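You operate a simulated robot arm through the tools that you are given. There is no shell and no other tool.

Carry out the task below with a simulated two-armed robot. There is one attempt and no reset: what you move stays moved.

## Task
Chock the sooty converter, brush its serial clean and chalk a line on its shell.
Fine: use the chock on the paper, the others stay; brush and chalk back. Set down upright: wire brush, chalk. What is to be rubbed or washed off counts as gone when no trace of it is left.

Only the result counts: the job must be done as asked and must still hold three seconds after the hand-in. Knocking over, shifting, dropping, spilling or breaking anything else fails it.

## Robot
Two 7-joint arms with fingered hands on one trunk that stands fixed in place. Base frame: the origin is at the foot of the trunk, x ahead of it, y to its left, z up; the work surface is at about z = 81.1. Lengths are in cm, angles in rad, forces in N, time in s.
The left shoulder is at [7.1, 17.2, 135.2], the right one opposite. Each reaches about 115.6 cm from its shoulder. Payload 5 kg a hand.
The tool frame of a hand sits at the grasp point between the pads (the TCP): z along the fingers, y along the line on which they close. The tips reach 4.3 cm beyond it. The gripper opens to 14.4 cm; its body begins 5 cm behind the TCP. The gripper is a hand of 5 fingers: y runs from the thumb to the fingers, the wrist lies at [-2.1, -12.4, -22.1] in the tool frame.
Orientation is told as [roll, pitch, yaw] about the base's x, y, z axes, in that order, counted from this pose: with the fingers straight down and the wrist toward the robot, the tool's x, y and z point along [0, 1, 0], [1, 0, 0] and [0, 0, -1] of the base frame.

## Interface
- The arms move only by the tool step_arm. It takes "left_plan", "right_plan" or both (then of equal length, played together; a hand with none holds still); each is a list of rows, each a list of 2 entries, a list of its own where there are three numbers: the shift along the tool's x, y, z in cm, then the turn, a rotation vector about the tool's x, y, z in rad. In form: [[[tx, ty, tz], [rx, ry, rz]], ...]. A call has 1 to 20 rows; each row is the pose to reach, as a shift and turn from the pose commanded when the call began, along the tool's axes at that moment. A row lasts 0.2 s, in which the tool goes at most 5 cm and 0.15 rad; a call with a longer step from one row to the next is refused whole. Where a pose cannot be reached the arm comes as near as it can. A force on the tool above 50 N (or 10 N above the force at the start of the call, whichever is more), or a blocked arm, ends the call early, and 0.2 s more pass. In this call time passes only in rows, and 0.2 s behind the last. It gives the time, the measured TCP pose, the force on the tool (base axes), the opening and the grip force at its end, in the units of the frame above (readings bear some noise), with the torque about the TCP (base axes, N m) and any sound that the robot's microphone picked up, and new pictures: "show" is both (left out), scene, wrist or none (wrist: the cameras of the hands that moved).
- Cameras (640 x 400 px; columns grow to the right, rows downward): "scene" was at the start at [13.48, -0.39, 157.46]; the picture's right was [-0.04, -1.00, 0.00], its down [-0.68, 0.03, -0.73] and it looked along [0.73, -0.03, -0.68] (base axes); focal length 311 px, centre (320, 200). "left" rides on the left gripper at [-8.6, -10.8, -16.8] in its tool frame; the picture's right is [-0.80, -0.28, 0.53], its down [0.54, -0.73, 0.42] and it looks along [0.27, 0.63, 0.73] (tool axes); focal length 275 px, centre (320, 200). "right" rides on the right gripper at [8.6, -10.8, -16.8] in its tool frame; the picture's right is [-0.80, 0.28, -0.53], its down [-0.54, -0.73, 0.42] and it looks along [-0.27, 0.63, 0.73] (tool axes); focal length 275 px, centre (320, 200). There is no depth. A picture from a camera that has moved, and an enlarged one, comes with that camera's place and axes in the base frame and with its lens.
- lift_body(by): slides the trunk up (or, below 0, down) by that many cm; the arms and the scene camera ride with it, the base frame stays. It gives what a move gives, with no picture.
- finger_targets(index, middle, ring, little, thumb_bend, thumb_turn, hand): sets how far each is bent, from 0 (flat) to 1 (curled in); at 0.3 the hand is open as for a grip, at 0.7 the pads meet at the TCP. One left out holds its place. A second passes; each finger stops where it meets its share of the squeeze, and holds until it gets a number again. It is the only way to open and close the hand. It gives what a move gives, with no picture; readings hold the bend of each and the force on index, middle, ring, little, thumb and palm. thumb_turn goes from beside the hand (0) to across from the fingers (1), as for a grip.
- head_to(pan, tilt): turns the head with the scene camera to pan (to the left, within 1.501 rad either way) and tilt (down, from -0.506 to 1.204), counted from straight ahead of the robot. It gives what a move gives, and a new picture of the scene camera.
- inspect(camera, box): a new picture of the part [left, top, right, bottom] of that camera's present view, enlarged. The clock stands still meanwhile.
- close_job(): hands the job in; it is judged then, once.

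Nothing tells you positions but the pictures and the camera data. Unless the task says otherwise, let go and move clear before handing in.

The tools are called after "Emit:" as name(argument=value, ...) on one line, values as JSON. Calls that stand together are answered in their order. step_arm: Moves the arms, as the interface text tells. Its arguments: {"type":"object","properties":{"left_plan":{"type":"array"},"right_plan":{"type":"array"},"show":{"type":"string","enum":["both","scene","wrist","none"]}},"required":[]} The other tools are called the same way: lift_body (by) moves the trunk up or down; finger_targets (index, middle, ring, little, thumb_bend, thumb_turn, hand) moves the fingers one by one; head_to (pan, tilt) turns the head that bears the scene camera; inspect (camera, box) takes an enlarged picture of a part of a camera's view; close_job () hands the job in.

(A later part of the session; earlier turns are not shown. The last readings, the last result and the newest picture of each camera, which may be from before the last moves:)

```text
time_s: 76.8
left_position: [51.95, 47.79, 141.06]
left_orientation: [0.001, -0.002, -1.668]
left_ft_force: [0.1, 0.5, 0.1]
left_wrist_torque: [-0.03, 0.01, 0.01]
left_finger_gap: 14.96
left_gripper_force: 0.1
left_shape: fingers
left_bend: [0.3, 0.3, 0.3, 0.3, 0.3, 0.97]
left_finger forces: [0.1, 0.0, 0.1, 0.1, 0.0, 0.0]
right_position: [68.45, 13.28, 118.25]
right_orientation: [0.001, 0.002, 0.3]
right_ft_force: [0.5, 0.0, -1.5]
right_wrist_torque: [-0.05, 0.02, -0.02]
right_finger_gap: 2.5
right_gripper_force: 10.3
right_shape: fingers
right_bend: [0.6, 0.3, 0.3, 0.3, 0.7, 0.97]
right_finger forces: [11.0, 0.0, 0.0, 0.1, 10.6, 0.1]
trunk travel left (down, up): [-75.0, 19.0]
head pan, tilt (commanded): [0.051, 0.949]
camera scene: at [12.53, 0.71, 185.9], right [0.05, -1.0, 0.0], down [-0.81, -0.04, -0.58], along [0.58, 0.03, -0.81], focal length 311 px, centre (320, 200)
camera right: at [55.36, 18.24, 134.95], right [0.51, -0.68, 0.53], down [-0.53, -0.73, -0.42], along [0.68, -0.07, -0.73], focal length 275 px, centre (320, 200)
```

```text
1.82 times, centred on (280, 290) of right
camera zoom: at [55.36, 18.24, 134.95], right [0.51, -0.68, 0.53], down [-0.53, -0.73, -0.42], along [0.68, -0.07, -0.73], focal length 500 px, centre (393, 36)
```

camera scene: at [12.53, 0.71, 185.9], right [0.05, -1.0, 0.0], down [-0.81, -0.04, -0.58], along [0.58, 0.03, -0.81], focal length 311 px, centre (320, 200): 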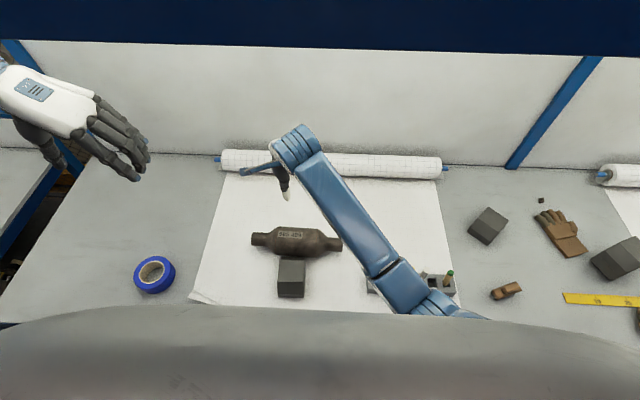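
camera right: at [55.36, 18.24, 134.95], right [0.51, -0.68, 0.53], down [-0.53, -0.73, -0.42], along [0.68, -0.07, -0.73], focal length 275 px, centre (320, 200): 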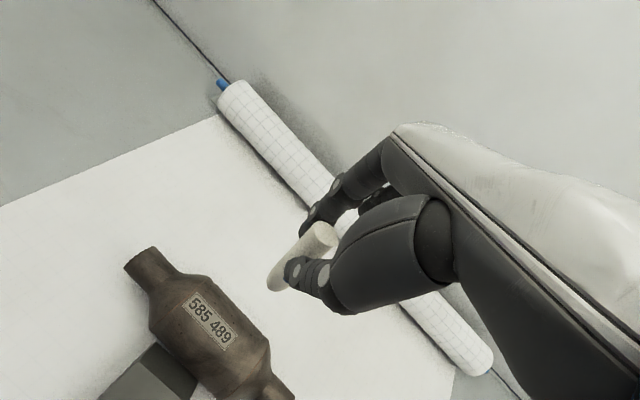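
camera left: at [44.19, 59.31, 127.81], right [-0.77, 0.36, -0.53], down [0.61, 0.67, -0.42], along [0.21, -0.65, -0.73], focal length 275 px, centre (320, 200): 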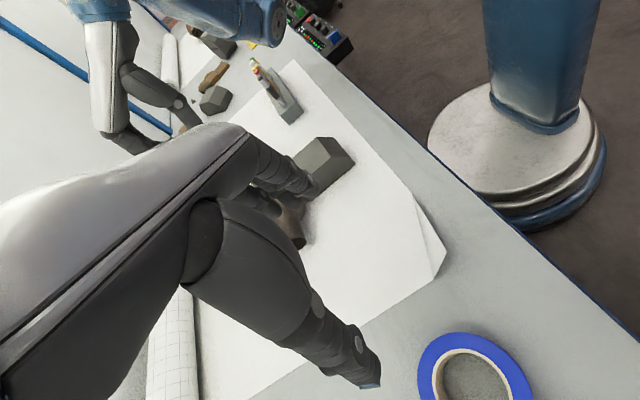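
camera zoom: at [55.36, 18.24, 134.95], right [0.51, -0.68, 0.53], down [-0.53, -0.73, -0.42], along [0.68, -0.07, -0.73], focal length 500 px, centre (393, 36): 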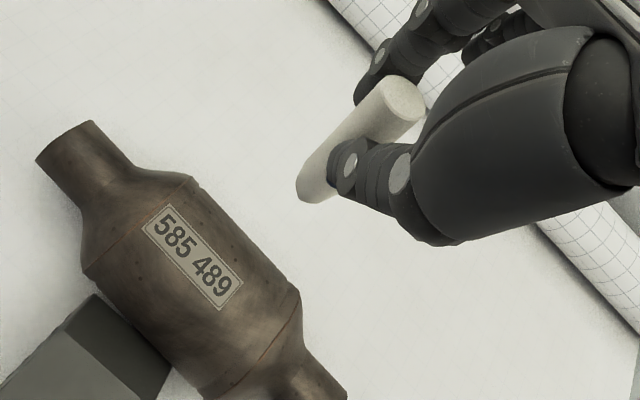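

Re-triangulating, the chalk tip is about 8.3 cm below the TCP and leans toward the robot by roughly 29°, ideal for the far-upper flank at 30°. I'll lower to about 2 cm above that spot.

Emit:
step_arm(right_plan=[[[0.1, 0.4, 4.5], [0, 0, 0]], [[0.2, 0.8, 9.0], [0, 0, 0]], [[0.25, 1.2, 13.5], [0, 0, 0]], [[0.25, 1.2, 17.0], [0, 0, 0]]], show="both")

Emit:
inspect(camera="scene", box=[240, 180, 360, 280])

Emit:
inspect(camera="right", box=[160, 180, 400, 400])

```text
time_s: 77.8
left_position: [51.89, 47.4, 141.2]
left_orientation: [0.0, -0.001, -1.666]
left_ft_force: [-0.7, 0.4, -0.6]
left_wrist_torque: [0.01, -0.02, -0.02]
left_finger_gap: 14.95
left_gripper_force: 0.3
left_shape: fingers
left_bend: [0.3, 0.3, 0.3, 0.3, 0.3, 0.97]
left_finger forces: [0.0, 0.0, 0.0, 0.0, 0.0, 0.1]
right_position: [69.39, 13.69, 101.41]
right_orientation: [0.003, -0.002, 0.3]
right_ft_force: [0.4, -0.8, -1.3]
right_wrist_torque: [0.0, 0.0, 0.02]
right_finger_gap: 2.49
right_gripper_force: 10.8
right_shape: fingers
right_bend: [0.6, 0.3, 0.3, 0.3, 0.7, 0.97]
right_finger forces: [11.0, 0.1, 0.1, 0.0, 10.6, 0.0]
trunk travel left (down, up): [-75.0, 19.0]
head pan, tilt (commanded): [0.051, 0.949]
camera scene: at [12.46, 0.3, 185.91], right [0.05, -1.0, 0.0], down [-0.81, -0.04, -0.58], along [0.58, 0.03, -0.81], focal length 311 px, centre (320, 200)
camera right: at [56.34, 18.63, 118.1], right [0.51, -0.68, 0.53], down [-0.53, -0.73, -0.43], along [0.68, -0.07, -0.73], focal length 275 px, centre (320, 200)
```

scene: 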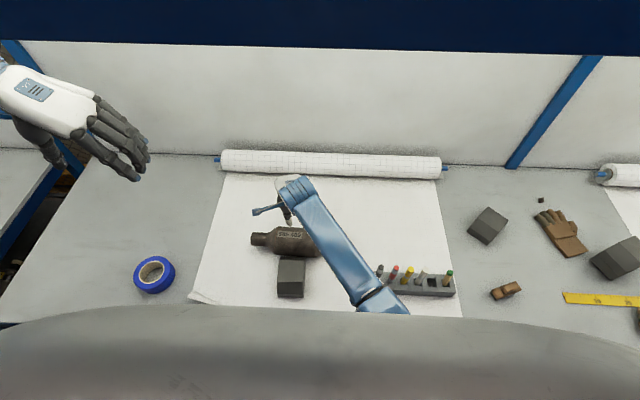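
right: 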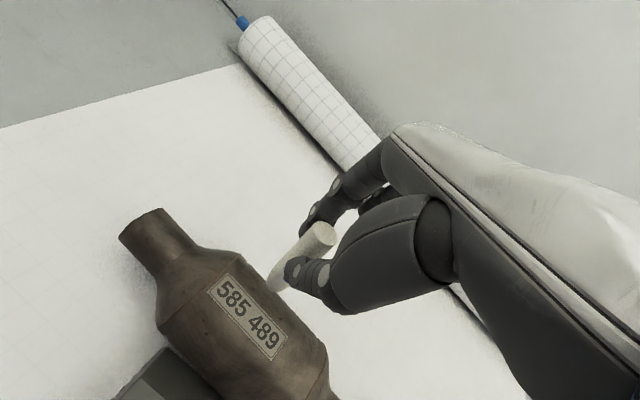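

```text
4.00 times, centred on (300, 230) of scene
camera zoom: at [12.46, 0.3, 185.91], right [0.05, -1.0, 0.0], down [-0.81, -0.04, -0.58], along [0.58, 0.03, -0.81], focal length 1245 px, centre (400, 80)
```

zoom: 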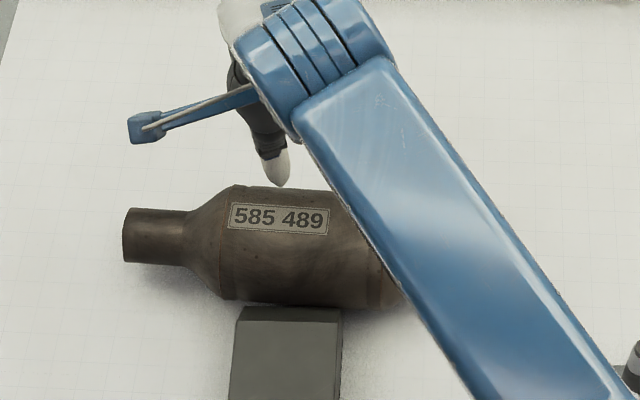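

```text
1.82 times, centred on (280, 290) of right
camera zoom: at [56.34, 18.63, 118.1], right [0.51, -0.68, 0.53], down [-0.53, -0.73, -0.43], along [0.68, -0.07, -0.73], focal length 500 px, centre (393, 36)
```

zoom: 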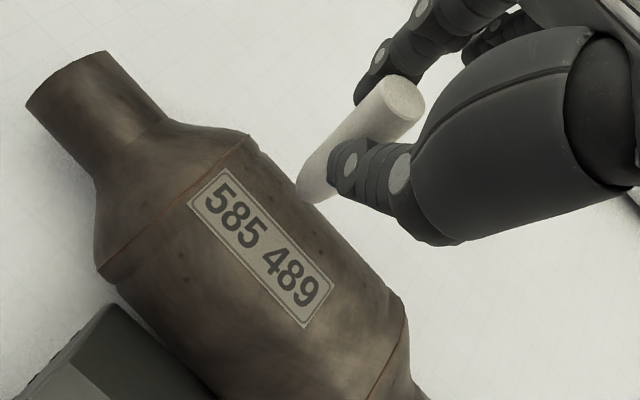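

Emit:
step_arm(right_plan=[[[0, 0, 1.0], [0, 0, 0]], [[0, 0, 1.8], [0, 0, 0]]], show="none")

Emit:
inspect(camera="right", box=[200, 220, 360, 340])

Emit:
step_arm(right_plan=[[[0, 0, 0.3], [0, 0, 0]]], show="none")

Emit:
inspect(camera="right", box=[200, 220, 360, 340])

```text
time_s: 78.4
left_position: [51.94, 47.45, 141.14]
left_orientation: [0.0, 0.0, -1.666]
left_ft_force: [0.2, -1.1, -0.9]
left_wrist_torque: [0.03, 0.02, -0.01]
left_finger_gap: 14.96
left_gripper_force: 0.0
left_shape: fingers
left_bend: [0.3, 0.3, 0.3, 0.3, 0.3, 0.97]
left_finger forces: [0.0, 0.0, 0.0, 0.0, 0.0, 0.1]
right_position: [69.61, 12.99, 99.55]
right_orientation: [-0.003, -0.003, 0.297]
right_ft_force: [2.5, 1.4, 0.9]
right_wrist_torque: [0.04, -0.12, -0.02]
right_finger_gap: 2.48
right_gripper_force: 10.7
right_shape: fingers
right_bend: [0.6, 0.3, 0.3, 0.3, 0.71, 0.97]
right_finger forces: [11.3, 0.0, 0.0, 0.0, 9.9, 0.1]
trunk travel left (down, up): [-75.0, 19.0]
head pan, tilt (commanded): [0.051, 0.949]
```

```text
3.33 times, centred on (280, 280) of right
camera zoom: at [56.64, 18.16, 116.16], right [0.5, -0.68, 0.54], down [-0.53, -0.73, -0.42], along [0.68, -0.07, -0.73], focal length 918 px, centre (453, -67)
```

zoom: 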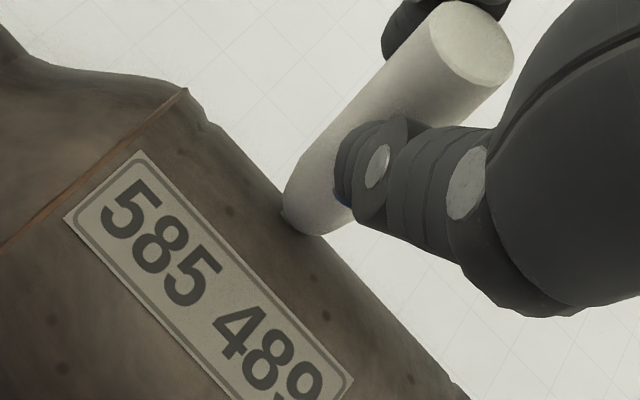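

```text
time_s: 78.8
left_position: [51.98, 47.52, 141.2]
left_orientation: [-0.002, 0.001, -1.666]
left_ft_force: [1.2, -0.3, 0.0]
left_wrist_torque: [0.01, 0.01, 0.0]
left_finger_gap: 14.99
left_gripper_force: 0.0
left_shape: fingers
left_bend: [0.3, 0.3, 0.3, 0.3, 0.3, 0.97]
left_finger forces: [0.0, 0.1, 0.0, 0.0, 0.0, 0.0]
right_position: [69.82, 12.73, 99.1]
right_orientation: [-0.006, -0.002, 0.295]
right_ft_force: [2.1, 0.8, 2.1]
right_wrist_torque: [0.08, -0.17, 0.03]
right_finger_gap: 2.46
right_gripper_force: 10.4
right_shape: fingers
right_bend: [0.6, 0.3, 0.3, 0.3, 0.71, 0.97]
right_finger forces: [11.6, 0.0, 0.0, 0.0, 9.8, 0.0]
trunk travel left (down, up): [-75.0, 19.0]
head pan, tilt (commanded): [0.051, 0.949]
```

```text
3.33 times, centred on (280, 280) of right
camera zoom: at [56.73, 17.9, 115.69], right [0.5, -0.68, 0.54], down [-0.53, -0.73, -0.42], along [0.68, -0.08, -0.73], focal length 918 px, centre (453, -67)
```

zoom: 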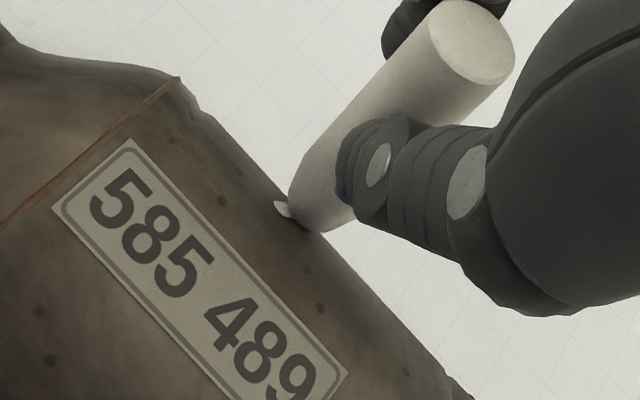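

The chalk has just touched and left a first white mark. I'll draw the line now, dragging toward the right along the shell at this light pressure, and check midway.

Emit:
step_arm(right_plan=[[[-1.14, -0.38, 0], [0, 0, 0]], [[-2.28, -0.77, 0], [0, 0, 0]], [[-3.41, -1.15, 0], [0, 0, 0]], [[-4.55, -1.53, 0], [0, 0, 0]]], show="scene")

Emit:
inspect(camera="right", box=[200, 220, 360, 340])

Emit:
inspect(camera="scene", box=[240, 200, 360, 280])

```text
time_s: 79.8
left_position: [51.92, 47.43, 141.07]
left_orientation: [0.001, -0.001, -1.667]
left_ft_force: [-0.3, -0.1, 0.8]
left_wrist_torque: [0.03, -0.03, -0.02]
left_finger_gap: 14.96
left_gripper_force: 0.1
left_shape: fingers
left_bend: [0.3, 0.3, 0.3, 0.3, 0.3, 0.97]
left_finger forces: [0.1, 0.0, 0.1, 0.0, 0.1, 0.0]
right_position: [69.19, 8.84, 99.1]
right_orientation: [0.005, 0.001, 0.299]
right_ft_force: [0.8, 0.1, 0.2]
right_wrist_torque: [-0.05, -0.03, 0.0]
right_finger_gap: 2.38
right_gripper_force: 10.4
right_shape: fingers
right_bend: [0.6, 0.3, 0.3, 0.3, 0.71, 0.97]
right_finger forces: [11.3, 0.0, 0.0, 0.1, 10.6, 0.1]
trunk travel left (down, up): [-75.0, 19.0]
head pan, tilt (commanded): [0.051, 0.949]
camera scene: at [12.48, 0.28, 185.9], right [0.05, -1.0, 0.0], down [-0.81, -0.04, -0.58], along [0.58, 0.03, -0.81], focal length 311 px, centre (320, 200)
```

scene: 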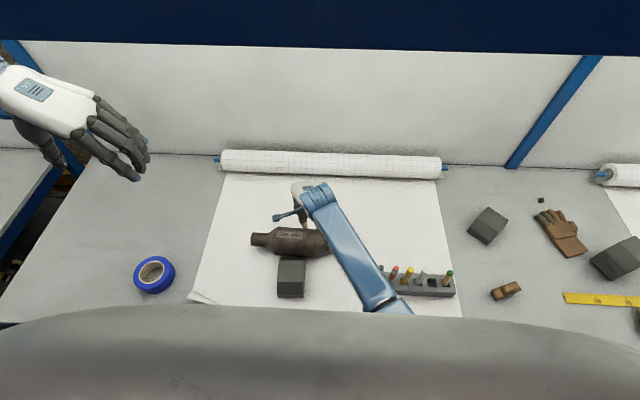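

```text
3.33 times, centred on (280, 280) of right
camera zoom: at [56.17, 13.76, 115.86], right [0.51, -0.68, 0.53], down [-0.53, -0.73, -0.43], along [0.68, -0.07, -0.73], focal length 918 px, centre (453, -67)
```

zoom: 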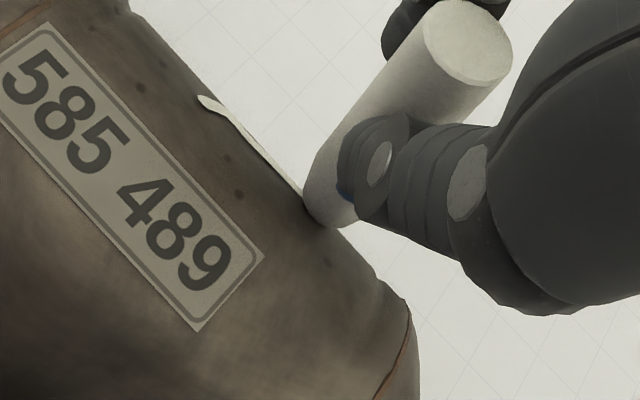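

```text
5.00 times, centred on (300, 240) of scene
camera zoom: at [12.48, 0.28, 185.9], right [0.05, -1.0, 0.0], down [-0.81, -0.04, -0.58], along [0.58, 0.03, -0.81], focal length 1556 px, centre (420, 0)
```

zoom: 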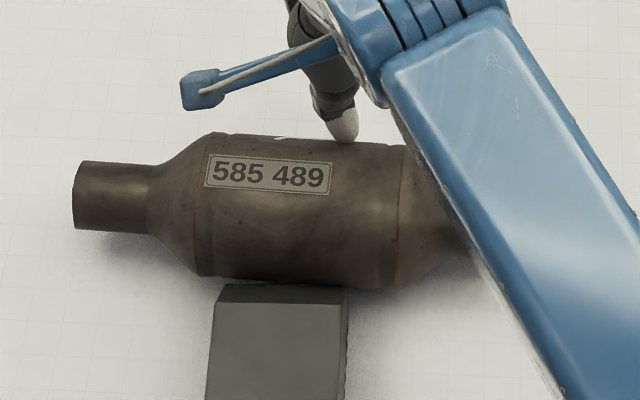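

A clear white line is appearing along the shell. I'll extend it toward the right end of the body.

Emit:
step_arm(right_plan=[[[-1.14, -0.38, 0.05], [0, 0, 0]], [[-2.28, -0.77, 0.1], [0, 0, 0]], [[-3.2, -1.08, 0.1], [0, 0, 0]]], show="none")

Emit:
inspect(camera="right", box=[160, 180, 360, 340])

Emit:
inspect(camera="scene", box=[240, 200, 360, 280])

```text
time_s: 80.6
left_position: [51.93, 47.49, 141.11]
left_orientation: [0.0, -0.001, -1.667]
left_ft_force: [0.9, 0.1, -1.2]
left_wrist_torque: [0.04, -0.03, 0.0]
left_finger_gap: 14.95
left_gripper_force: 0.2
left_shape: fingers
left_bend: [0.3, 0.3, 0.3, 0.3, 0.3, 0.97]
left_finger forces: [0.0, 0.1, 0.0, 0.0, 0.0, 0.0]
right_position: [69.02, 5.46, 99.06]
right_orientation: [0.006, 0.001, 0.301]
right_ft_force: [0.2, -0.4, -0.2]
right_wrist_torque: [-0.02, -0.05, -0.02]
right_finger_gap: 2.37
right_gripper_force: 10.9
right_shape: fingers
right_bend: [0.6, 0.3, 0.3, 0.3, 0.71, 0.97]
right_finger forces: [11.3, 0.0, 0.1, 0.0, 10.4, 0.0]
trunk travel left (down, up): [-75.0, 19.0]
head pan, tilt (commanded): [0.051, 0.949]
```

```text
2.50 times, centred on (260, 260) of right
camera zoom: at [56.04, 10.45, 115.8], right [0.51, -0.68, 0.53], down [-0.53, -0.73, -0.43], along [0.68, -0.07, -0.73], focal length 688 px, centre (470, 50)
```

zoom: 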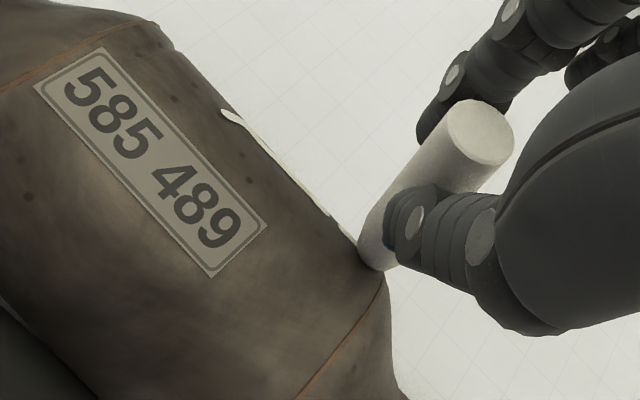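

```text
5.00 times, centred on (300, 240) of scene
camera zoom: at [12.44, 0.36, 185.91], right [0.05, -1.0, 0.0], down [-0.81, -0.04, -0.58], along [0.58, 0.03, -0.81], focal length 1556 px, centre (420, 0)
```

zoom: 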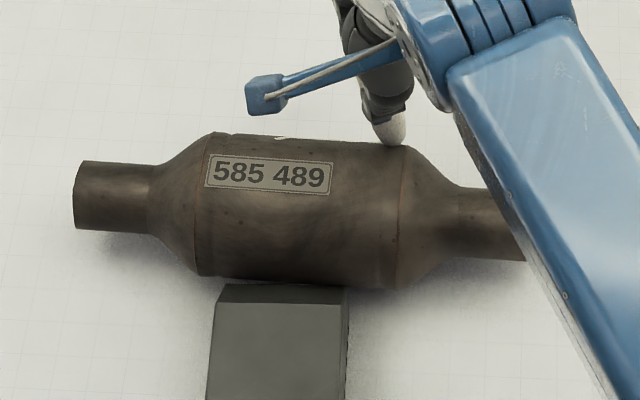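

Emit:
step_arm(right_plan=[[[0, 0.8, -2], [0, 0, 0]], [[0, 3.0, -6], [0, 0, 0]], [[0, 6.0, -9.5], [0, 0, 0]], [[0, 9.0, -13], [0, 0, 0]]], show="none")

Emit:
inspect(camera="right", box=[60, 150, 340, 400])

Emit:
inspect(camera="scene", box=[260, 215, 340, 265])

```text
time_s: 81.6
left_position: [52.04, 47.57, 141.04]
left_orientation: [-0.002, 0.0, -1.668]
left_ft_force: [-0.3, 0.7, 0.2]
left_wrist_torque: [0.03, 0.04, -0.01]
left_finger_gap: 14.96
left_gripper_force: 0.0
left_shape: fingers
left_bend: [0.3, 0.3, 0.3, 0.3, 0.3, 0.97]
left_finger forces: [0.1, 0.0, 0.0, 0.0, 0.0, 0.0]
right_position: [77.59, 8.08, 111.93]
right_orientation: [0.003, 0.002, 0.3]
right_ft_force: [-0.2, -0.3, -2.7]
right_wrist_torque: [0.06, -0.03, 0.0]
right_finger_gap: 2.38
right_gripper_force: 11.7
right_shape: fingers
right_bend: [0.6, 0.3, 0.3, 0.3, 0.71, 0.97]
right_finger forces: [11.3, 0.0, 0.0, 0.0, 11.0, 0.1]
trunk travel left (down, up): [-75.0, 19.0]
head pan, tilt (commanded): [0.051, 0.949]
```

```text
1.60 times, centred on (200, 275) of right
camera zoom: at [64.71, 13.06, 128.77], right [0.51, -0.68, 0.53], down [-0.53, -0.73, -0.42], along [0.68, -0.07, -0.73], focal length 440 px, centre (512, 80)
```

zoom: 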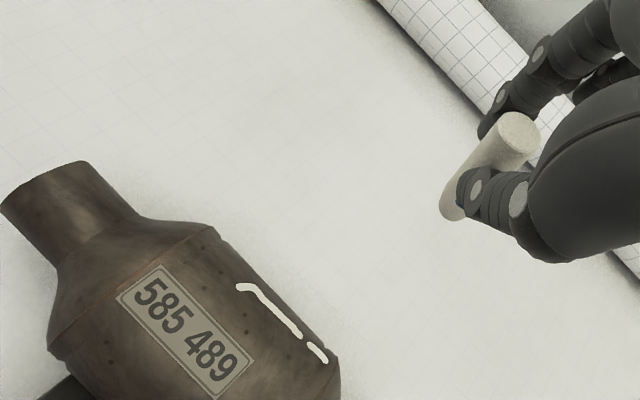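

```text
8.00 times, centred on (300, 240) of scene
camera zoom: at [12.62, 0.46, 185.89], right [0.05, -1.0, 0.0], down [-0.81, -0.04, -0.58], along [0.58, 0.03, -0.81], focal length 2490 px, centre (480, -120)
```

zoom: 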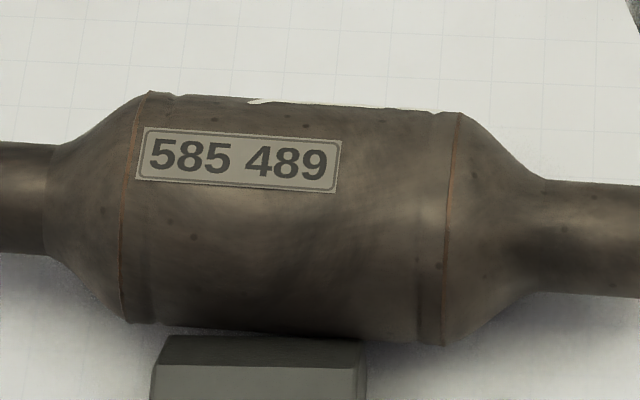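

The line is there but has a small gap near its right end. I'll retrace the right half with slightly more pressure to close it.

Emit:
step_arm(right_plan=[[[1.48, -2.42, 3.33], [0, 0, 0]], [[2.96, -4.84, 6.67], [0, 0, 0]], [[4.44, -7.26, 10.0], [0, 0, 0]], [[4.44, -7.26, 12.2], [0, 0, 0]], [[4.44, -7.26, 13.15], [0, 0, 0]], [[3.49, -7.58, 13.2], [0, 0, 0]], [[2.54, -7.9, 13.2], [0, 0, 0]], [[1.6, -8.22, 13.2], [0, 0, 0]], [[0.65, -8.54, 13.2], [0, 0, 0]], [[-0.3, -8.86, 13.2], [0, 0, 0]]], show="none")

Emit:
step_arm(right_plan=[[[0, 0.8, -2], [0, 0, 0]], [[0, 3.0, -6], [0, 0, 0]], [[0, 6.0, -9.5], [0, 0, 0]], [[0, 9.0, -13], [0, 0, 0]]], show="none")

Emit:
inspect(camera="right", box=[60, 150, 340, 400])

Emit:
inspect(camera="scene", box=[260, 215, 340, 265])

```text
time_s: 83.8
left_position: [51.92, 47.39, 141.14]
left_orientation: [0.0, 0.001, -1.666]
left_ft_force: [0.6, 0.5, -0.6]
left_wrist_torque: [0.0, 0.0, 0.0]
left_finger_gap: 14.97
left_gripper_force: 0.1
left_shape: fingers
left_bend: [0.3, 0.3, 0.3, 0.3, 0.3, 0.97]
left_finger forces: [0.1, 0.0, 0.0, 0.0, 0.1, 0.0]
right_position: [69.14, 5.43, 98.97]
right_orientation: [0.007, 0.0, 0.303]
right_ft_force: [0.3, -0.4, -0.5]
right_wrist_torque: [0.01, -0.07, -0.01]
right_finger_gap: 2.37
right_gripper_force: 10.9
right_shape: fingers
right_bend: [0.6, 0.3, 0.3, 0.3, 0.71, 0.97]
right_finger forces: [11.3, 0.1, 0.0, 0.1, 10.6, 0.0]
trunk travel left (down, up): [-75.0, 19.0]
head pan, tilt (commanded): [0.051, 0.949]
```

```text
time_s: 84.8
left_position: [52.09, 47.6, 140.93]
left_orientation: [-0.002, -0.002, -1.667]
left_ft_force: [1.1, 0.3, -0.7]
left_wrist_torque: [-0.01, 0.03, -0.04]
left_finger_gap: 14.94
left_gripper_force: 0.0
left_shape: fingers
left_bend: [0.3, 0.3, 0.3, 0.3, 0.3, 0.97]
left_finger forces: [0.1, 0.0, 0.1, 0.1, 0.0, 0.0]
right_position: [78.14, 6.82, 111.34]
right_orientation: [-0.01, 0.006, 0.293]
right_ft_force: [-0.1, -0.7, -0.7]
right_wrist_torque: [-0.02, 0.04, 0.01]
right_finger_gap: 2.36
right_gripper_force: 11.1
right_shape: fingers
right_bend: [0.6, 0.3, 0.3, 0.3, 0.71, 0.97]
right_finger forces: [11.3, 0.0, 0.1, 0.0, 10.9, 0.0]
trunk travel left (down, up): [-75.0, 19.0]
head pan, tilt (commanded): [0.051, 0.949]
```

```text
1.60 times, centred on (200, 275) of right
camera zoom: at [65.32, 12.05, 128.09], right [0.5, -0.67, 0.54], down [-0.54, -0.73, -0.41], along [0.68, -0.08, -0.73], focal length 440 px, centre (512, 80)
```

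zoom: 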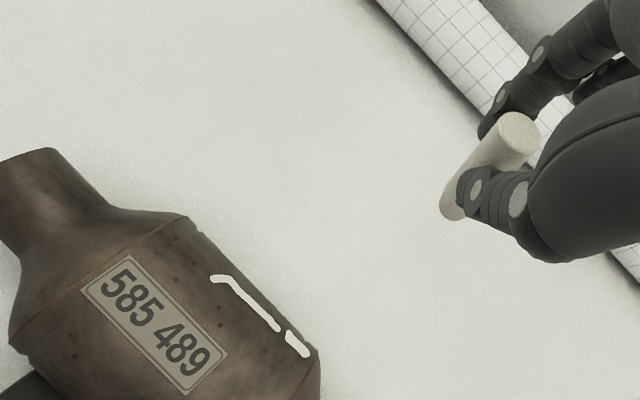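

```text
8.00 times, centred on (300, 240) of scene
camera zoom: at [12.66, 0.54, 185.88], right [0.05, -1.0, 0.0], down [-0.81, -0.04, -0.58], along [0.58, 0.03, -0.81], focal length 2490 px, centre (480, -120)
```

zoom: 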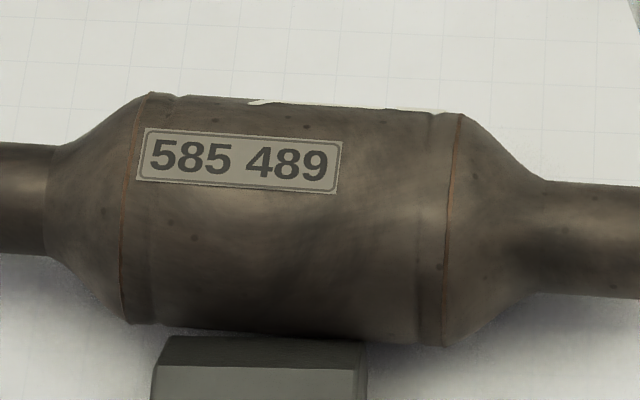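

Emit:
step_arm(right_plan=[[[1.2, -2.6, 3.6], [0, 0, 0]], [[2.4, -5.2, 7.2], [0, 0, 0]], [[3.59, -7.74, 10.8], [0, 0, 0]], [[3.59, -7.74, 12.4], [0, 0, 0]], [[3.59, -7.74, 13.0], [0, 0, 0]]], show="none")

Emit:
inspect(camera="right", box=[160, 180, 360, 340])

```text
time_s: 86.2
left_position: [51.78, 47.6, 141.05]
left_orientation: [-0.001, 0.001, -1.668]
left_ft_force: [-0.3, 0.7, -0.1]
left_wrist_torque: [-0.04, 0.0, 0.0]
left_finger_gap: 14.94
left_gripper_force: 0.0
left_shape: fingers
left_bend: [0.3, 0.3, 0.3, 0.3, 0.3, 0.97]
left_finger forces: [0.0, 0.1, 0.0, 0.1, 0.0, 0.0]
right_position: [69.5, 5.28, 97.06]
right_orientation: [-0.045, 0.016, 0.292]
right_ft_force: [-0.4, 0.1, 0.1]
right_wrist_torque: [-0.02, 0.0, 0.03]
right_finger_gap: 2.38
right_gripper_force: 11.1
right_shape: fingers
right_bend: [0.6, 0.3, 0.3, 0.3, 0.71, 0.97]
right_finger forces: [11.3, 0.0, 0.1, 0.0, 11.2, 0.0]
trunk travel left (down, up): [-75.0, 19.0]
head pan, tilt (commanded): [0.051, 0.949]
stopped in row 5 (right hand): the arm was blocked; the commanded pose is now the measured one
```

```text
2.50 times, centred on (260, 260) of right
camera zoom: at [56.64, 11.23, 113.56], right [0.5, -0.66, 0.56], down [-0.54, -0.75, -0.39], along [0.67, -0.11, -0.73], focal length 688 px, centre (470, 50)
```

zoom: 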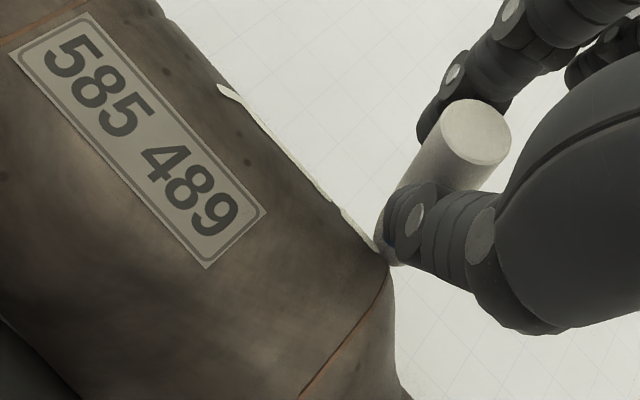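

The arm is near a limit again (no force on the tool). I'll back out upward and to the right, away from the converter, and look.

Emit:
step_arm(right_plan=[[[-0.3, 0.3, -1.5], [0, 0, 0]], [[-1.5, 0.3, -4], [0, 0, 0]], [[-4, 0, -7.5], [0, 0, 0]], [[-7, 0, -11], [0, 0, 0]]], show="both")

Emit:
inspect(camera="scene", box=[230, 190, 390, 310])

Emit:
inspect(camera="right", box=[20, 120, 300, 360])

```text
time_s: 87.2
left_position: [51.76, 47.32, 141.09]
left_orientation: [-0.001, 0.001, -1.667]
left_ft_force: [0.0, -0.5, -0.8]
left_wrist_torque: [0.05, 0.01, -0.01]
left_finger_gap: 14.97
left_gripper_force: 0.0
left_shape: fingers
left_bend: [0.3, 0.3, 0.3, 0.3, 0.3, 0.97]
left_finger forces: [0.0, 0.0, 0.1, 0.0, 0.0, 0.1]
right_position: [71.6, -0.83, 108.36]
right_orientation: [-0.038, 0.017, 0.293]
right_ft_force: [-0.4, 0.5, -1.5]
right_wrist_torque: [0.0, -0.02, 0.02]
right_finger_gap: 2.34
right_gripper_force: 10.8
right_shape: fingers
right_bend: [0.6, 0.3, 0.3, 0.3, 0.72, 0.97]
right_finger forces: [11.3, 0.0, 0.1, 0.0, 11.1, 0.1]
trunk travel left (down, up): [-75.0, 19.0]
head pan, tilt (commanded): [0.051, 0.949]
camera scene: at [12.47, 0.13, 185.9], right [0.05, -1.0, 0.0], down [-0.81, -0.04, -0.58], along [0.58, 0.03, -0.81], focal length 311 px, centre (320, 200)
camera right: at [58.71, 4.93, 125.04], right [0.5, -0.66, 0.56], down [-0.54, -0.75, -0.39], along [0.67, -0.1, -0.73], focal length 275 px, centre (320, 200)
```

scene: 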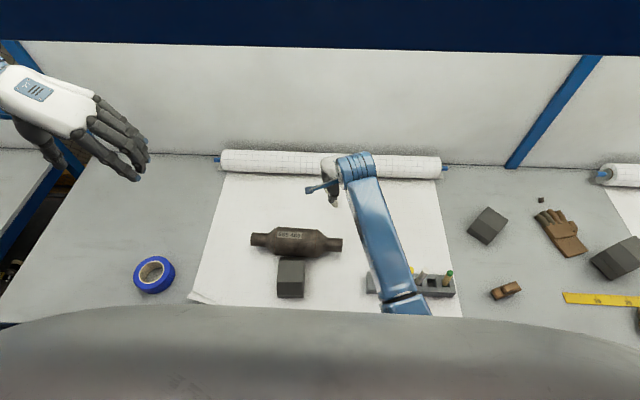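
right: 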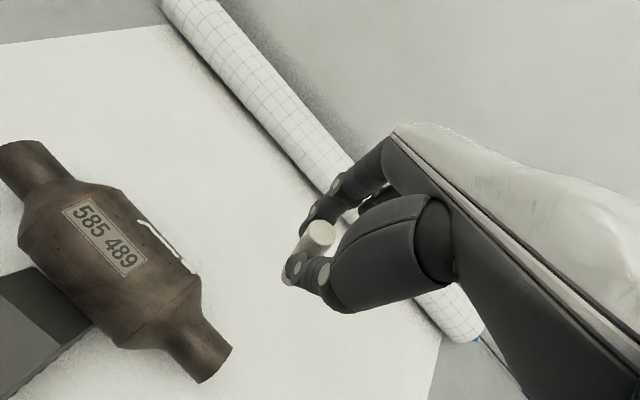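

```text
3.33 times, centred on (310, 250) of scene
camera zoom: at [12.47, 0.13, 185.9], right [0.05, -1.0, 0.0], down [-0.81, -0.04, -0.58], along [0.58, 0.03, -0.81], focal length 1037 px, centre (353, 33)
```

zoom: 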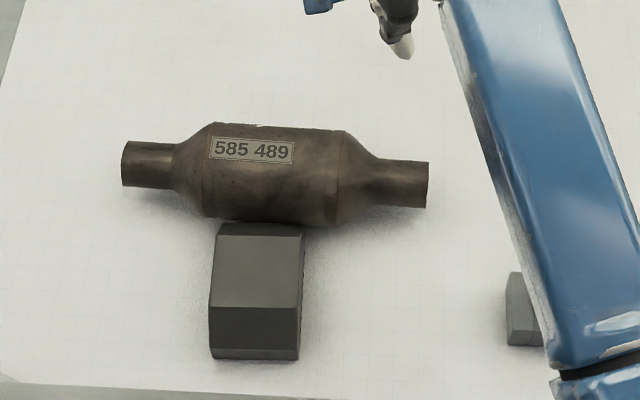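

```text
1.67 times, centred on (160, 240) of right
camera zoom: at [58.71, 4.93, 125.04], right [0.5, -0.66, 0.56], down [-0.54, -0.75, -0.39], along [0.67, -0.1, -0.73], focal length 459 px, centre (587, 133)
```

zoom: 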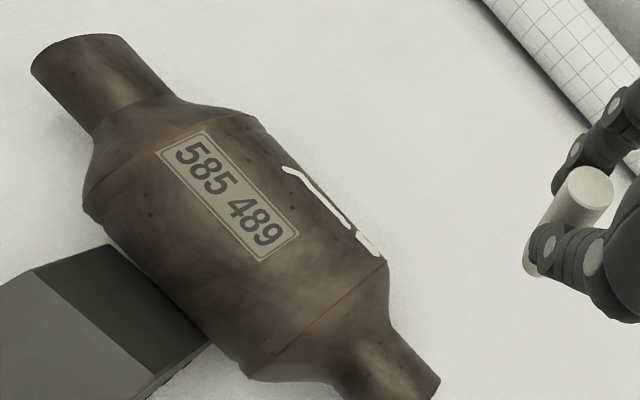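

The chock and converter are undisturbed. To close the small gap in the line, I'll first retreat right to restore a comfortable arm posture, then come back for one continuous stroke.

Emit:
step_arm(right_plan=[[[-2.9, -2.9, -1.45], [-0.002, 0.005, 0]], [[-5.85, -5.85, -2.9], [-0.004, 0.01, 0]], [[-8.8, -8.8, -4.35], [-0.006, 0.015, 0]], [[-11.7, -11.7, -5.8], [-0.008, 0.02, 0]], [[-14.6, -14.6, -7.25], [-0.01, 0.025, 0]], [[-17.5, -17.5, -8.7], [-0.013, 0.03, 0]], [[-20.5, -20.5, -10.15], [-0.015, 0.035, 0]], [[-23.4, -23.4, -11.6], [-0.017, 0.038, 0]]], show="scene")

```text
time_s: 89.0
left_position: [51.68, 47.34, 141.37]
left_orientation: [0.0, 0.003, -1.667]
left_ft_force: [0.4, -0.3, 0.1]
left_wrist_torque: [0.0, -0.04, -0.02]
left_finger_gap: 14.96
left_gripper_force: 0.2
left_shape: fingers
left_bend: [0.3, 0.3, 0.3, 0.3, 0.3, 0.97]
left_finger forces: [0.0, 0.1, 0.1, 0.0, 0.1, 0.0]
right_position: [55.96, -29.49, 121.33]
right_orientation: [-0.001, -0.005, 0.293]
right_ft_force: [-0.1, -0.1, -0.8]
right_wrist_torque: [0.0, -0.03, -0.04]
right_finger_gap: 2.32
right_gripper_force: 11.1
right_shape: fingers
right_bend: [0.6, 0.3, 0.3, 0.3, 0.72, 0.97]
right_finger forces: [11.1, 0.1, 0.1, 0.1, 10.8, 0.0]
trunk travel left (down, up): [-75.0, 19.0]
head pan, tilt (commanded): [0.051, 0.949]
camera scene: at [12.27, 0.11, 185.92], right [0.05, -1.0, 0.0], down [-0.81, -0.04, -0.58], along [0.58, 0.03, -0.81], focal length 311 px, centre (320, 200)
```

scene: 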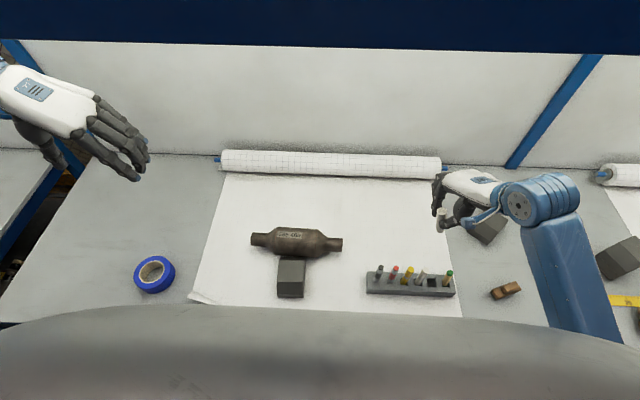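

Emit:
step_arm(right_plan=[[[-3.8, -2.2, 0], [0, 0, 0]], [[-7.6, -4.4, 0], [0, 0, 0]], [[-11.4, -6.6, 0], [0, 0, 0]], [[-15.2, -8.8, 0], [0, 0, 0]], [[-19.0, -11.0, 0], [0, 0, 0]], [[-22.7, -13.1, 0], [0, 0, 0]]], show="scene")

Emit:
head_to(pan=-0.7, tilt=0.85)

```text
time_s: 90.4
left_position: [51.7, 47.33, 141.2]
left_orientation: [0.0, 0.001, -1.669]
left_ft_force: [-0.6, -0.2, -0.7]
left_wrist_torque: [0.06, -0.02, 0.0]
left_finger_gap: 14.96
left_gripper_force: 0.1
left_shape: fingers
left_bend: [0.3, 0.3, 0.3, 0.3, 0.3, 0.97]
left_finger forces: [0.1, 0.0, 0.0, 0.0, 0.1, 0.0]
right_position: [49.75, -55.05, 121.28]
right_orientation: [-0.002, -0.003, 0.293]
right_ft_force: [0.0, -0.3, 0.4]
right_wrist_torque: [0.03, -0.03, 0.03]
right_finger_gap: 2.32
right_gripper_force: 11.2
right_shape: fingers
right_bend: [0.6, 0.3, 0.3, 0.3, 0.72, 0.97]
right_finger forces: [11.1, 0.1, 0.1, 0.0, 10.9, 0.0]
trunk travel left (down, up): [-75.0, 19.0]
head pan, tilt (commanded): [0.051, 0.949]
camera scene: at [12.32, 0.13, 185.92], right [0.05, -1.0, 0.0], down [-0.81, -0.04, -0.58], along [0.58, 0.03, -0.81], focal length 311 px, centre (320, 200)
```

scene: 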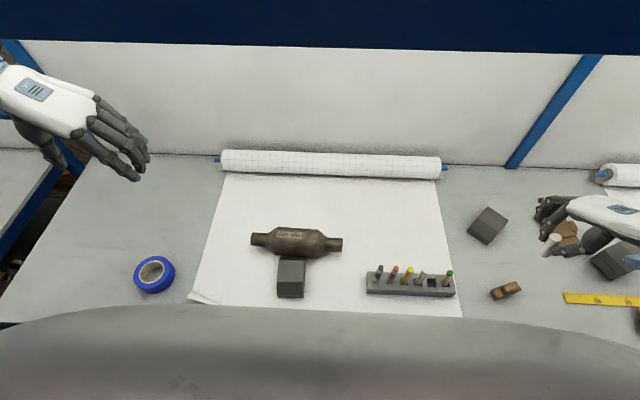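

```text
time_s: 91.5
left_position: [51.73, 47.54, 141.12]
left_orientation: [0.0, 0.0, -1.668]
left_ft_force: [1.0, 0.0, -0.5]
left_wrist_torque: [0.02, 0.01, -0.04]
left_finger_gap: 14.97
left_gripper_force: 0.0
left_shape: fingers
left_bend: [0.3, 0.3, 0.3, 0.3, 0.3, 0.97]
left_finger forces: [0.0, 0.0, 0.2, 0.1, 0.1, 0.0]
right_position: [49.97, -54.89, 121.37]
right_orientation: [-0.002, -0.002, 0.293]
right_ft_force: [1.4, -0.2, -0.5]
right_wrist_torque: [0.01, 0.01, 0.03]
right_finger_gap: 2.34
right_gripper_force: 10.6
right_shape: fingers
right_bend: [0.6, 0.3, 0.3, 0.3, 0.72, 0.97]
right_finger forces: [11.1, 0.0, 0.1, 0.0, 11.0, 0.0]
trunk travel left (down, up): [-75.0, 19.0]
head pan, tilt (commanded): [-0.7, 0.85]
camera scene: at [11.18, -5.02, 186.66], right [-0.64, -0.77, 0.0], down [-0.58, 0.48, -0.66], along [0.5, -0.42, -0.75], focal length 311 px, centre (320, 200)
```

scene: 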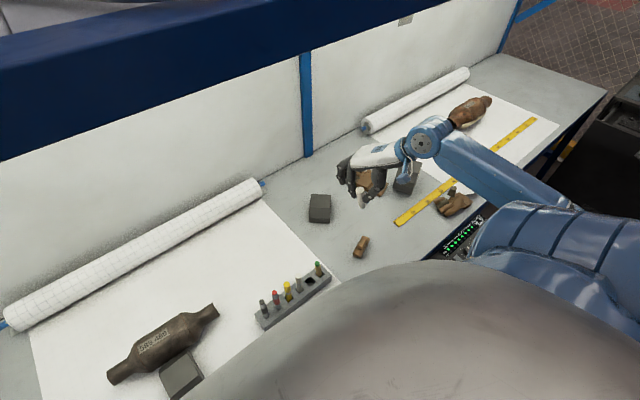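

The arm posture looks relaxed again with the elbow out. I'll approach the converter with the hand yawed more (wrist to the right), which keeps the elbow clear.

Emit:
step_arm(right_plan=[[[3.76, 2.4, 0.58], [0, 0, -0.032]], [[7.51, 4.8, 1.16], [0, 0, -0.063]], [[11.27, 7.2, 1.74], [0, 0, -0.095]], [[15.03, 9.6, 2.33], [0, 0, -0.127]], [[18.78, 12.0, 2.9], [0, 0, -0.158]], [[22.54, 14.4, 3.49], [0, 0, -0.19]], [[26.3, 16.8, 4.07], [0, 0, -0.222]], [[30.05, 19.2, 4.65], [0, 0, -0.253]], [[33.8, 21.6, 5.2], [0, 0, -0.285]], [[37.6, 24.0, 5.8], [0, 0, -0.317]], [[41.3, 26.4, 6.4], [0, 0, -0.349]], [[45.1, 28.8, 7.0], [0, 0, -0.38]], [[48.8, 31.2, 7.6], [0, 0, -0.412]], [[52.6, 33.6, 8.1], [0, 0, -0.444]], [[56.3, 36.0, 8.7], [0, 0, -0.475]], [[60.1, 38.4, 9.3], [0, 0, -0.507]]], show="none")

Emit:
head_to(pan=0.05, tilt=0.95)

Emit:
inspect(camera="right", box=[60, 150, 400, 400])

```text
time_s: 94.9
left_position: [51.91, 47.8, 140.94]
left_orientation: [0.0, -0.003, -1.666]
left_ft_force: [0.0, -0.5, -1.3]
left_wrist_torque: [-0.03, 0.05, -0.02]
left_finger_gap: 14.99
left_gripper_force: 0.0
left_shape: fingers
left_bend: [0.3, 0.3, 0.3, 0.3, 0.3, 0.98]
left_finger forces: [0.0, 0.0, 0.1, 0.0, 0.0, 0.0]
right_position: [69.54, 13.88, 111.85]
right_orientation: [-0.004, 0.002, 0.799]
right_ft_force: [0.6, -1.5, -1.2]
right_wrist_torque: [-0.01, 0.04, -0.02]
right_finger_gap: 2.34
right_gripper_force: 11.3
right_shape: fingers
right_bend: [0.6, 0.3, 0.3, 0.3, 0.72, 0.97]
right_finger forces: [11.2, 0.0, 0.0, 0.0, 10.9, 0.1]
trunk travel left (down, up): [-75.0, 19.0]
head pan, tilt (commanded): [-0.7, 0.85]
```

```text
time_s: 96.0
left_position: [51.83, 47.43, 141.11]
left_orientation: [0.0, 0.0, -1.667]
left_ft_force: [-0.5, -0.6, 0.4]
left_wrist_torque: [0.0, 0.01, 0.0]
left_finger_gap: 14.98
left_gripper_force: 0.0
left_shape: fingers
left_bend: [0.3, 0.3, 0.3, 0.3, 0.3, 0.97]
left_finger forces: [0.1, 0.1, 0.0, 0.0, 0.0, 0.1]
right_position: [69.38, 13.58, 111.94]
right_orientation: [-0.002, 0.001, 0.799]
right_ft_force: [0.1, 0.0, -0.8]
right_wrist_torque: [0.02, 0.02, 0.0]
right_finger_gap: 2.32
right_gripper_force: 10.4
right_shape: fingers
right_bend: [0.6, 0.3, 0.3, 0.3, 0.72, 0.97]
right_finger forces: [11.3, 0.0, 0.0, 0.0, 10.9, 0.0]
trunk travel left (down, up): [-75.0, 19.0]
head pan, tilt (commanded): [0.051, 0.949]
camera scene: at [12.44, 0.3, 185.91], right [0.05, -1.0, 0.0], down [-0.81, -0.04, -0.58], along [0.58, 0.03, -0.81], focal length 311 px, centre (320, 200)
```

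scene: 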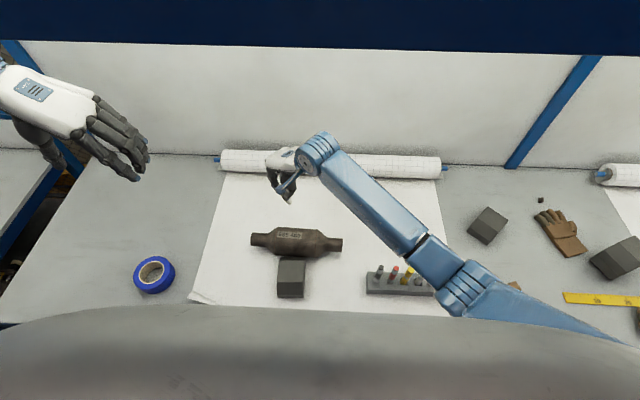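

```text
1.60 times, centred on (230, 275) of right
camera zoom: at [55.6, 11.86, 128.64], right [0.77, -0.35, 0.54], down [-0.12, -0.9, -0.42], along [0.63, 0.26, -0.73], focal length 440 px, centre (464, 80)
```

zoom: 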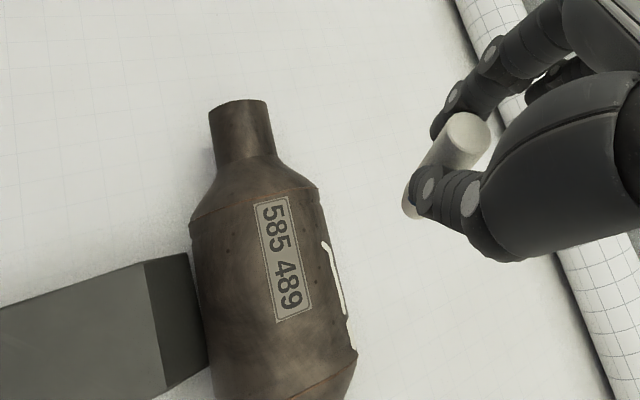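

Emit:
inspect(camera="scene", box=[250, 140, 350, 240])

Emit:
inspect(camera="right", box=[260, 180, 400, 310])

```text
4.00 times, centred on (300, 190) of scene
camera zoom: at [12.44, 0.3, 185.91], right [0.05, -1.0, 0.0], down [-0.81, -0.04, -0.58], along [0.58, 0.03, -0.81], focal length 1245 px, centre (400, 240)
```

zoom: 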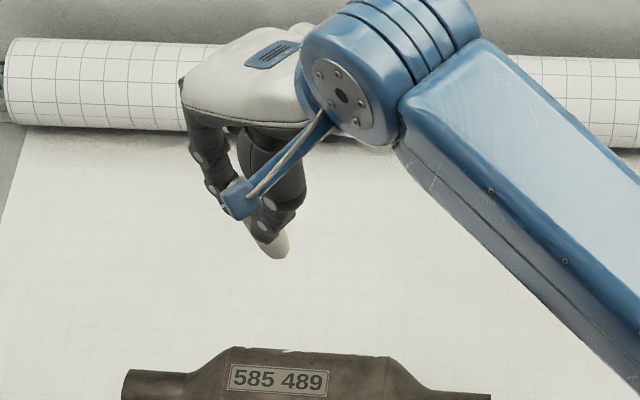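

```text
3.08 times, centred on (330, 245) of right
camera zoom: at [55.6, 11.86, 128.64], right [0.77, -0.35, 0.54], down [-0.12, -0.9, -0.42], along [0.63, 0.26, -0.73], focal length 847 px, centre (289, 62)
```

zoom: 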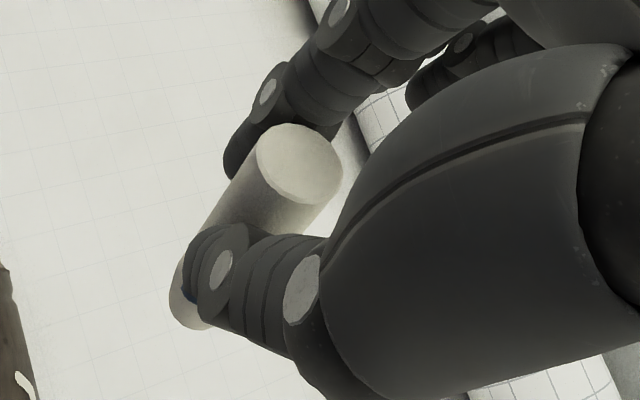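

Emit:
step_arm(right_plan=[[[0.56, -0.55, 3.3], [0, 0, 0]], [[1.12, -1.1, 6.6], [0, 0, 0]], [[1.68, -1.64, 9.7], [0, 0, 0]]], show="none")

Emit:
inspect(camera="right", box=[200, 200, 400, 380])

Emit:
inspect(camera="scene", box=[250, 190, 350, 270])

```text
time_s: 96.8
left_position: [51.96, 47.49, 141.09]
left_orientation: [0.0, -0.001, -1.666]
left_ft_force: [-0.2, 0.4, -0.3]
left_wrist_torque: [-0.02, 0.0, 0.02]
left_finger_gap: 14.95
left_gripper_force: 0.0
left_shape: fingers
left_bend: [0.3, 0.3, 0.3, 0.3, 0.3, 0.97]
left_finger forces: [0.1, 0.0, 0.0, 0.0, 0.0, 0.0]
right_position: [67.15, 13.77, 102.33]
right_orientation: [-0.004, -0.001, 0.799]
right_ft_force: [-0.7, 0.8, -0.1]
right_wrist_torque: [-0.05, 0.06, 0.02]
right_finger_gap: 2.3
right_gripper_force: 10.7
right_shape: fingers
right_bend: [0.6, 0.3, 0.3, 0.3, 0.72, 0.97]
right_finger forces: [11.1, 0.0, 0.0, 0.1, 10.8, 0.1]
trunk travel left (down, up): [-75.0, 19.0]
head pan, tilt (commanded): [0.051, 0.949]
```

```text
2.22 times, centred on (300, 290) of right
camera zoom: at [53.29, 11.97, 118.91], right [0.77, -0.35, 0.54], down [-0.12, -0.9, -0.42], along [0.63, 0.26, -0.73], focal length 612 px, centre (364, 0)
```

zoom: 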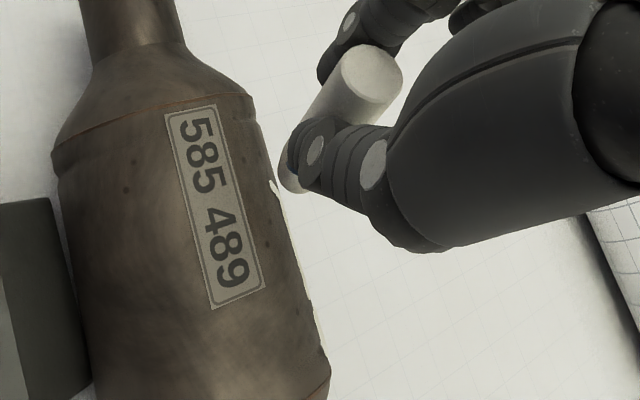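

```text
5.00 times, centred on (300, 230) of scene
camera zoom: at [12.47, 0.41, 185.91], right [0.05, -1.0, 0.0], down [-0.81, -0.04, -0.58], along [0.58, 0.03, -0.81], focal length 1556 px, centre (420, 50)
```

zoom: 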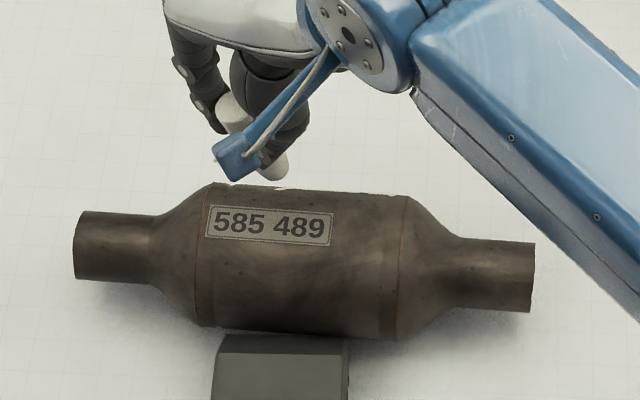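

Emit:
step_arm(right_plan=[[[-0.94, 0.54, 0.8], [0, 0, 0]], [[-0.94, 0.54, 1.6], [0, 0, 0]]], show="none")

Emit:
inspect(camera="right", box=[240, 220, 360, 320])

Emit:
step_arm(right_plan=[[[0, 0, 0.3], [0, 0, 0]]], show="none")

Emit:
inspect(camera="right", box=[240, 220, 360, 320])

```text
time_s: 97.4
left_position: [51.87, 47.47, 141.17]
left_orientation: [0.001, -0.001, -1.667]
left_ft_force: [-0.3, -0.3, 0.4]
left_wrist_torque: [-0.01, 0.01, 0.01]
left_finger_gap: 14.97
left_gripper_force: 0.0
left_shape: fingers
left_bend: [0.3, 0.3, 0.3, 0.3, 0.3, 0.97]
left_finger forces: [0.0, 0.0, 0.0, 0.1, 0.0, 0.1]
right_position: [68.2, 13.46, 100.7]
right_orientation: [-0.001, -0.001, 0.798]
right_ft_force: [-0.8, -0.4, -0.5]
right_wrist_torque: [-0.02, 0.0, 0.0]
right_finger_gap: 2.3
right_gripper_force: 11.3
right_shape: fingers
right_bend: [0.6, 0.3, 0.3, 0.3, 0.72, 0.97]
right_finger forces: [11.1, 0.0, 0.1, 0.0, 10.8, 0.1]
trunk travel left (down, up): [-75.0, 19.0]
head pan, tilt (commanded): [0.051, 0.949]
```

```text
4.00 times, centred on (300, 270) of right
camera zoom: at [54.32, 11.74, 117.37], right [0.77, -0.35, 0.54], down [-0.12, -0.9, -0.42], along [0.63, 0.26, -0.73], focal length 1101 px, centre (400, -80)
```

zoom: 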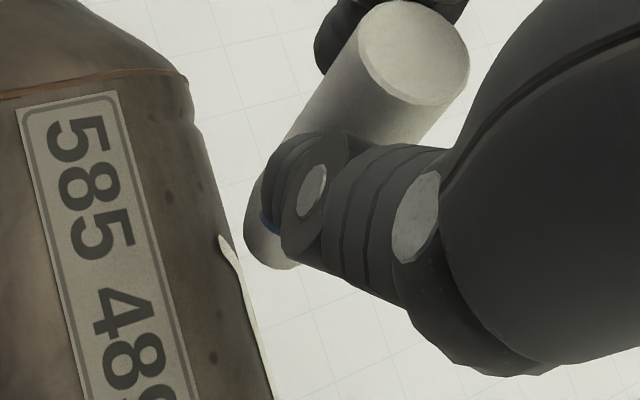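

```text
time_s: 97.8
left_position: [51.85, 47.47, 141.07]
left_orientation: [0.0, -0.001, -1.667]
left_ft_force: [0.4, -0.8, -0.2]
left_wrist_torque: [-0.02, 0.06, 0.0]
left_finger_gap: 14.97
left_gripper_force: 0.0
left_shape: fingers
left_bend: [0.3, 0.3, 0.3, 0.3, 0.3, 0.97]
left_finger forces: [0.0, 0.1, 0.1, 0.0, 0.1, 0.0]
right_position: [68.14, 13.49, 100.36]
right_orientation: [-0.002, 0.001, 0.8]
right_ft_force: [-0.3, 0.2, -0.2]
right_wrist_torque: [0.02, 0.0, -0.01]
right_finger_gap: 2.35
right_gripper_force: 11.3
right_shape: fingers
right_bend: [0.6, 0.3, 0.3, 0.3, 0.72, 0.97]
right_finger forces: [11.1, 0.1, 0.1, 0.0, 10.8, 0.1]
trunk travel left (down, up): [-75.0, 19.0]
head pan, tilt (commanded): [0.051, 0.949]
```

```text
4.00 times, centred on (300, 270) of right
camera zoom: at [54.33, 11.68, 117.06], right [0.77, -0.35, 0.54], down [-0.12, -0.9, -0.42], along [0.63, 0.26, -0.73], focal length 1101 px, centre (400, -80)
```

zoom: 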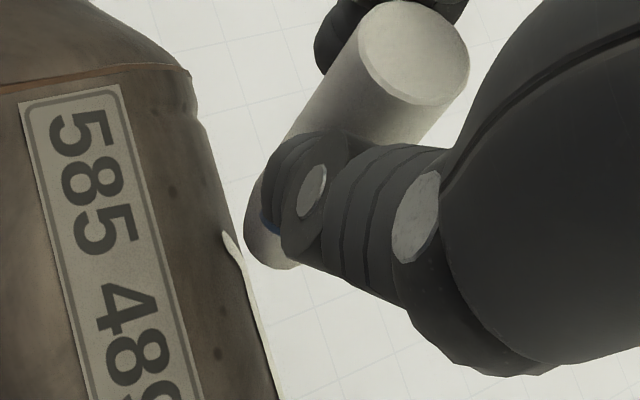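

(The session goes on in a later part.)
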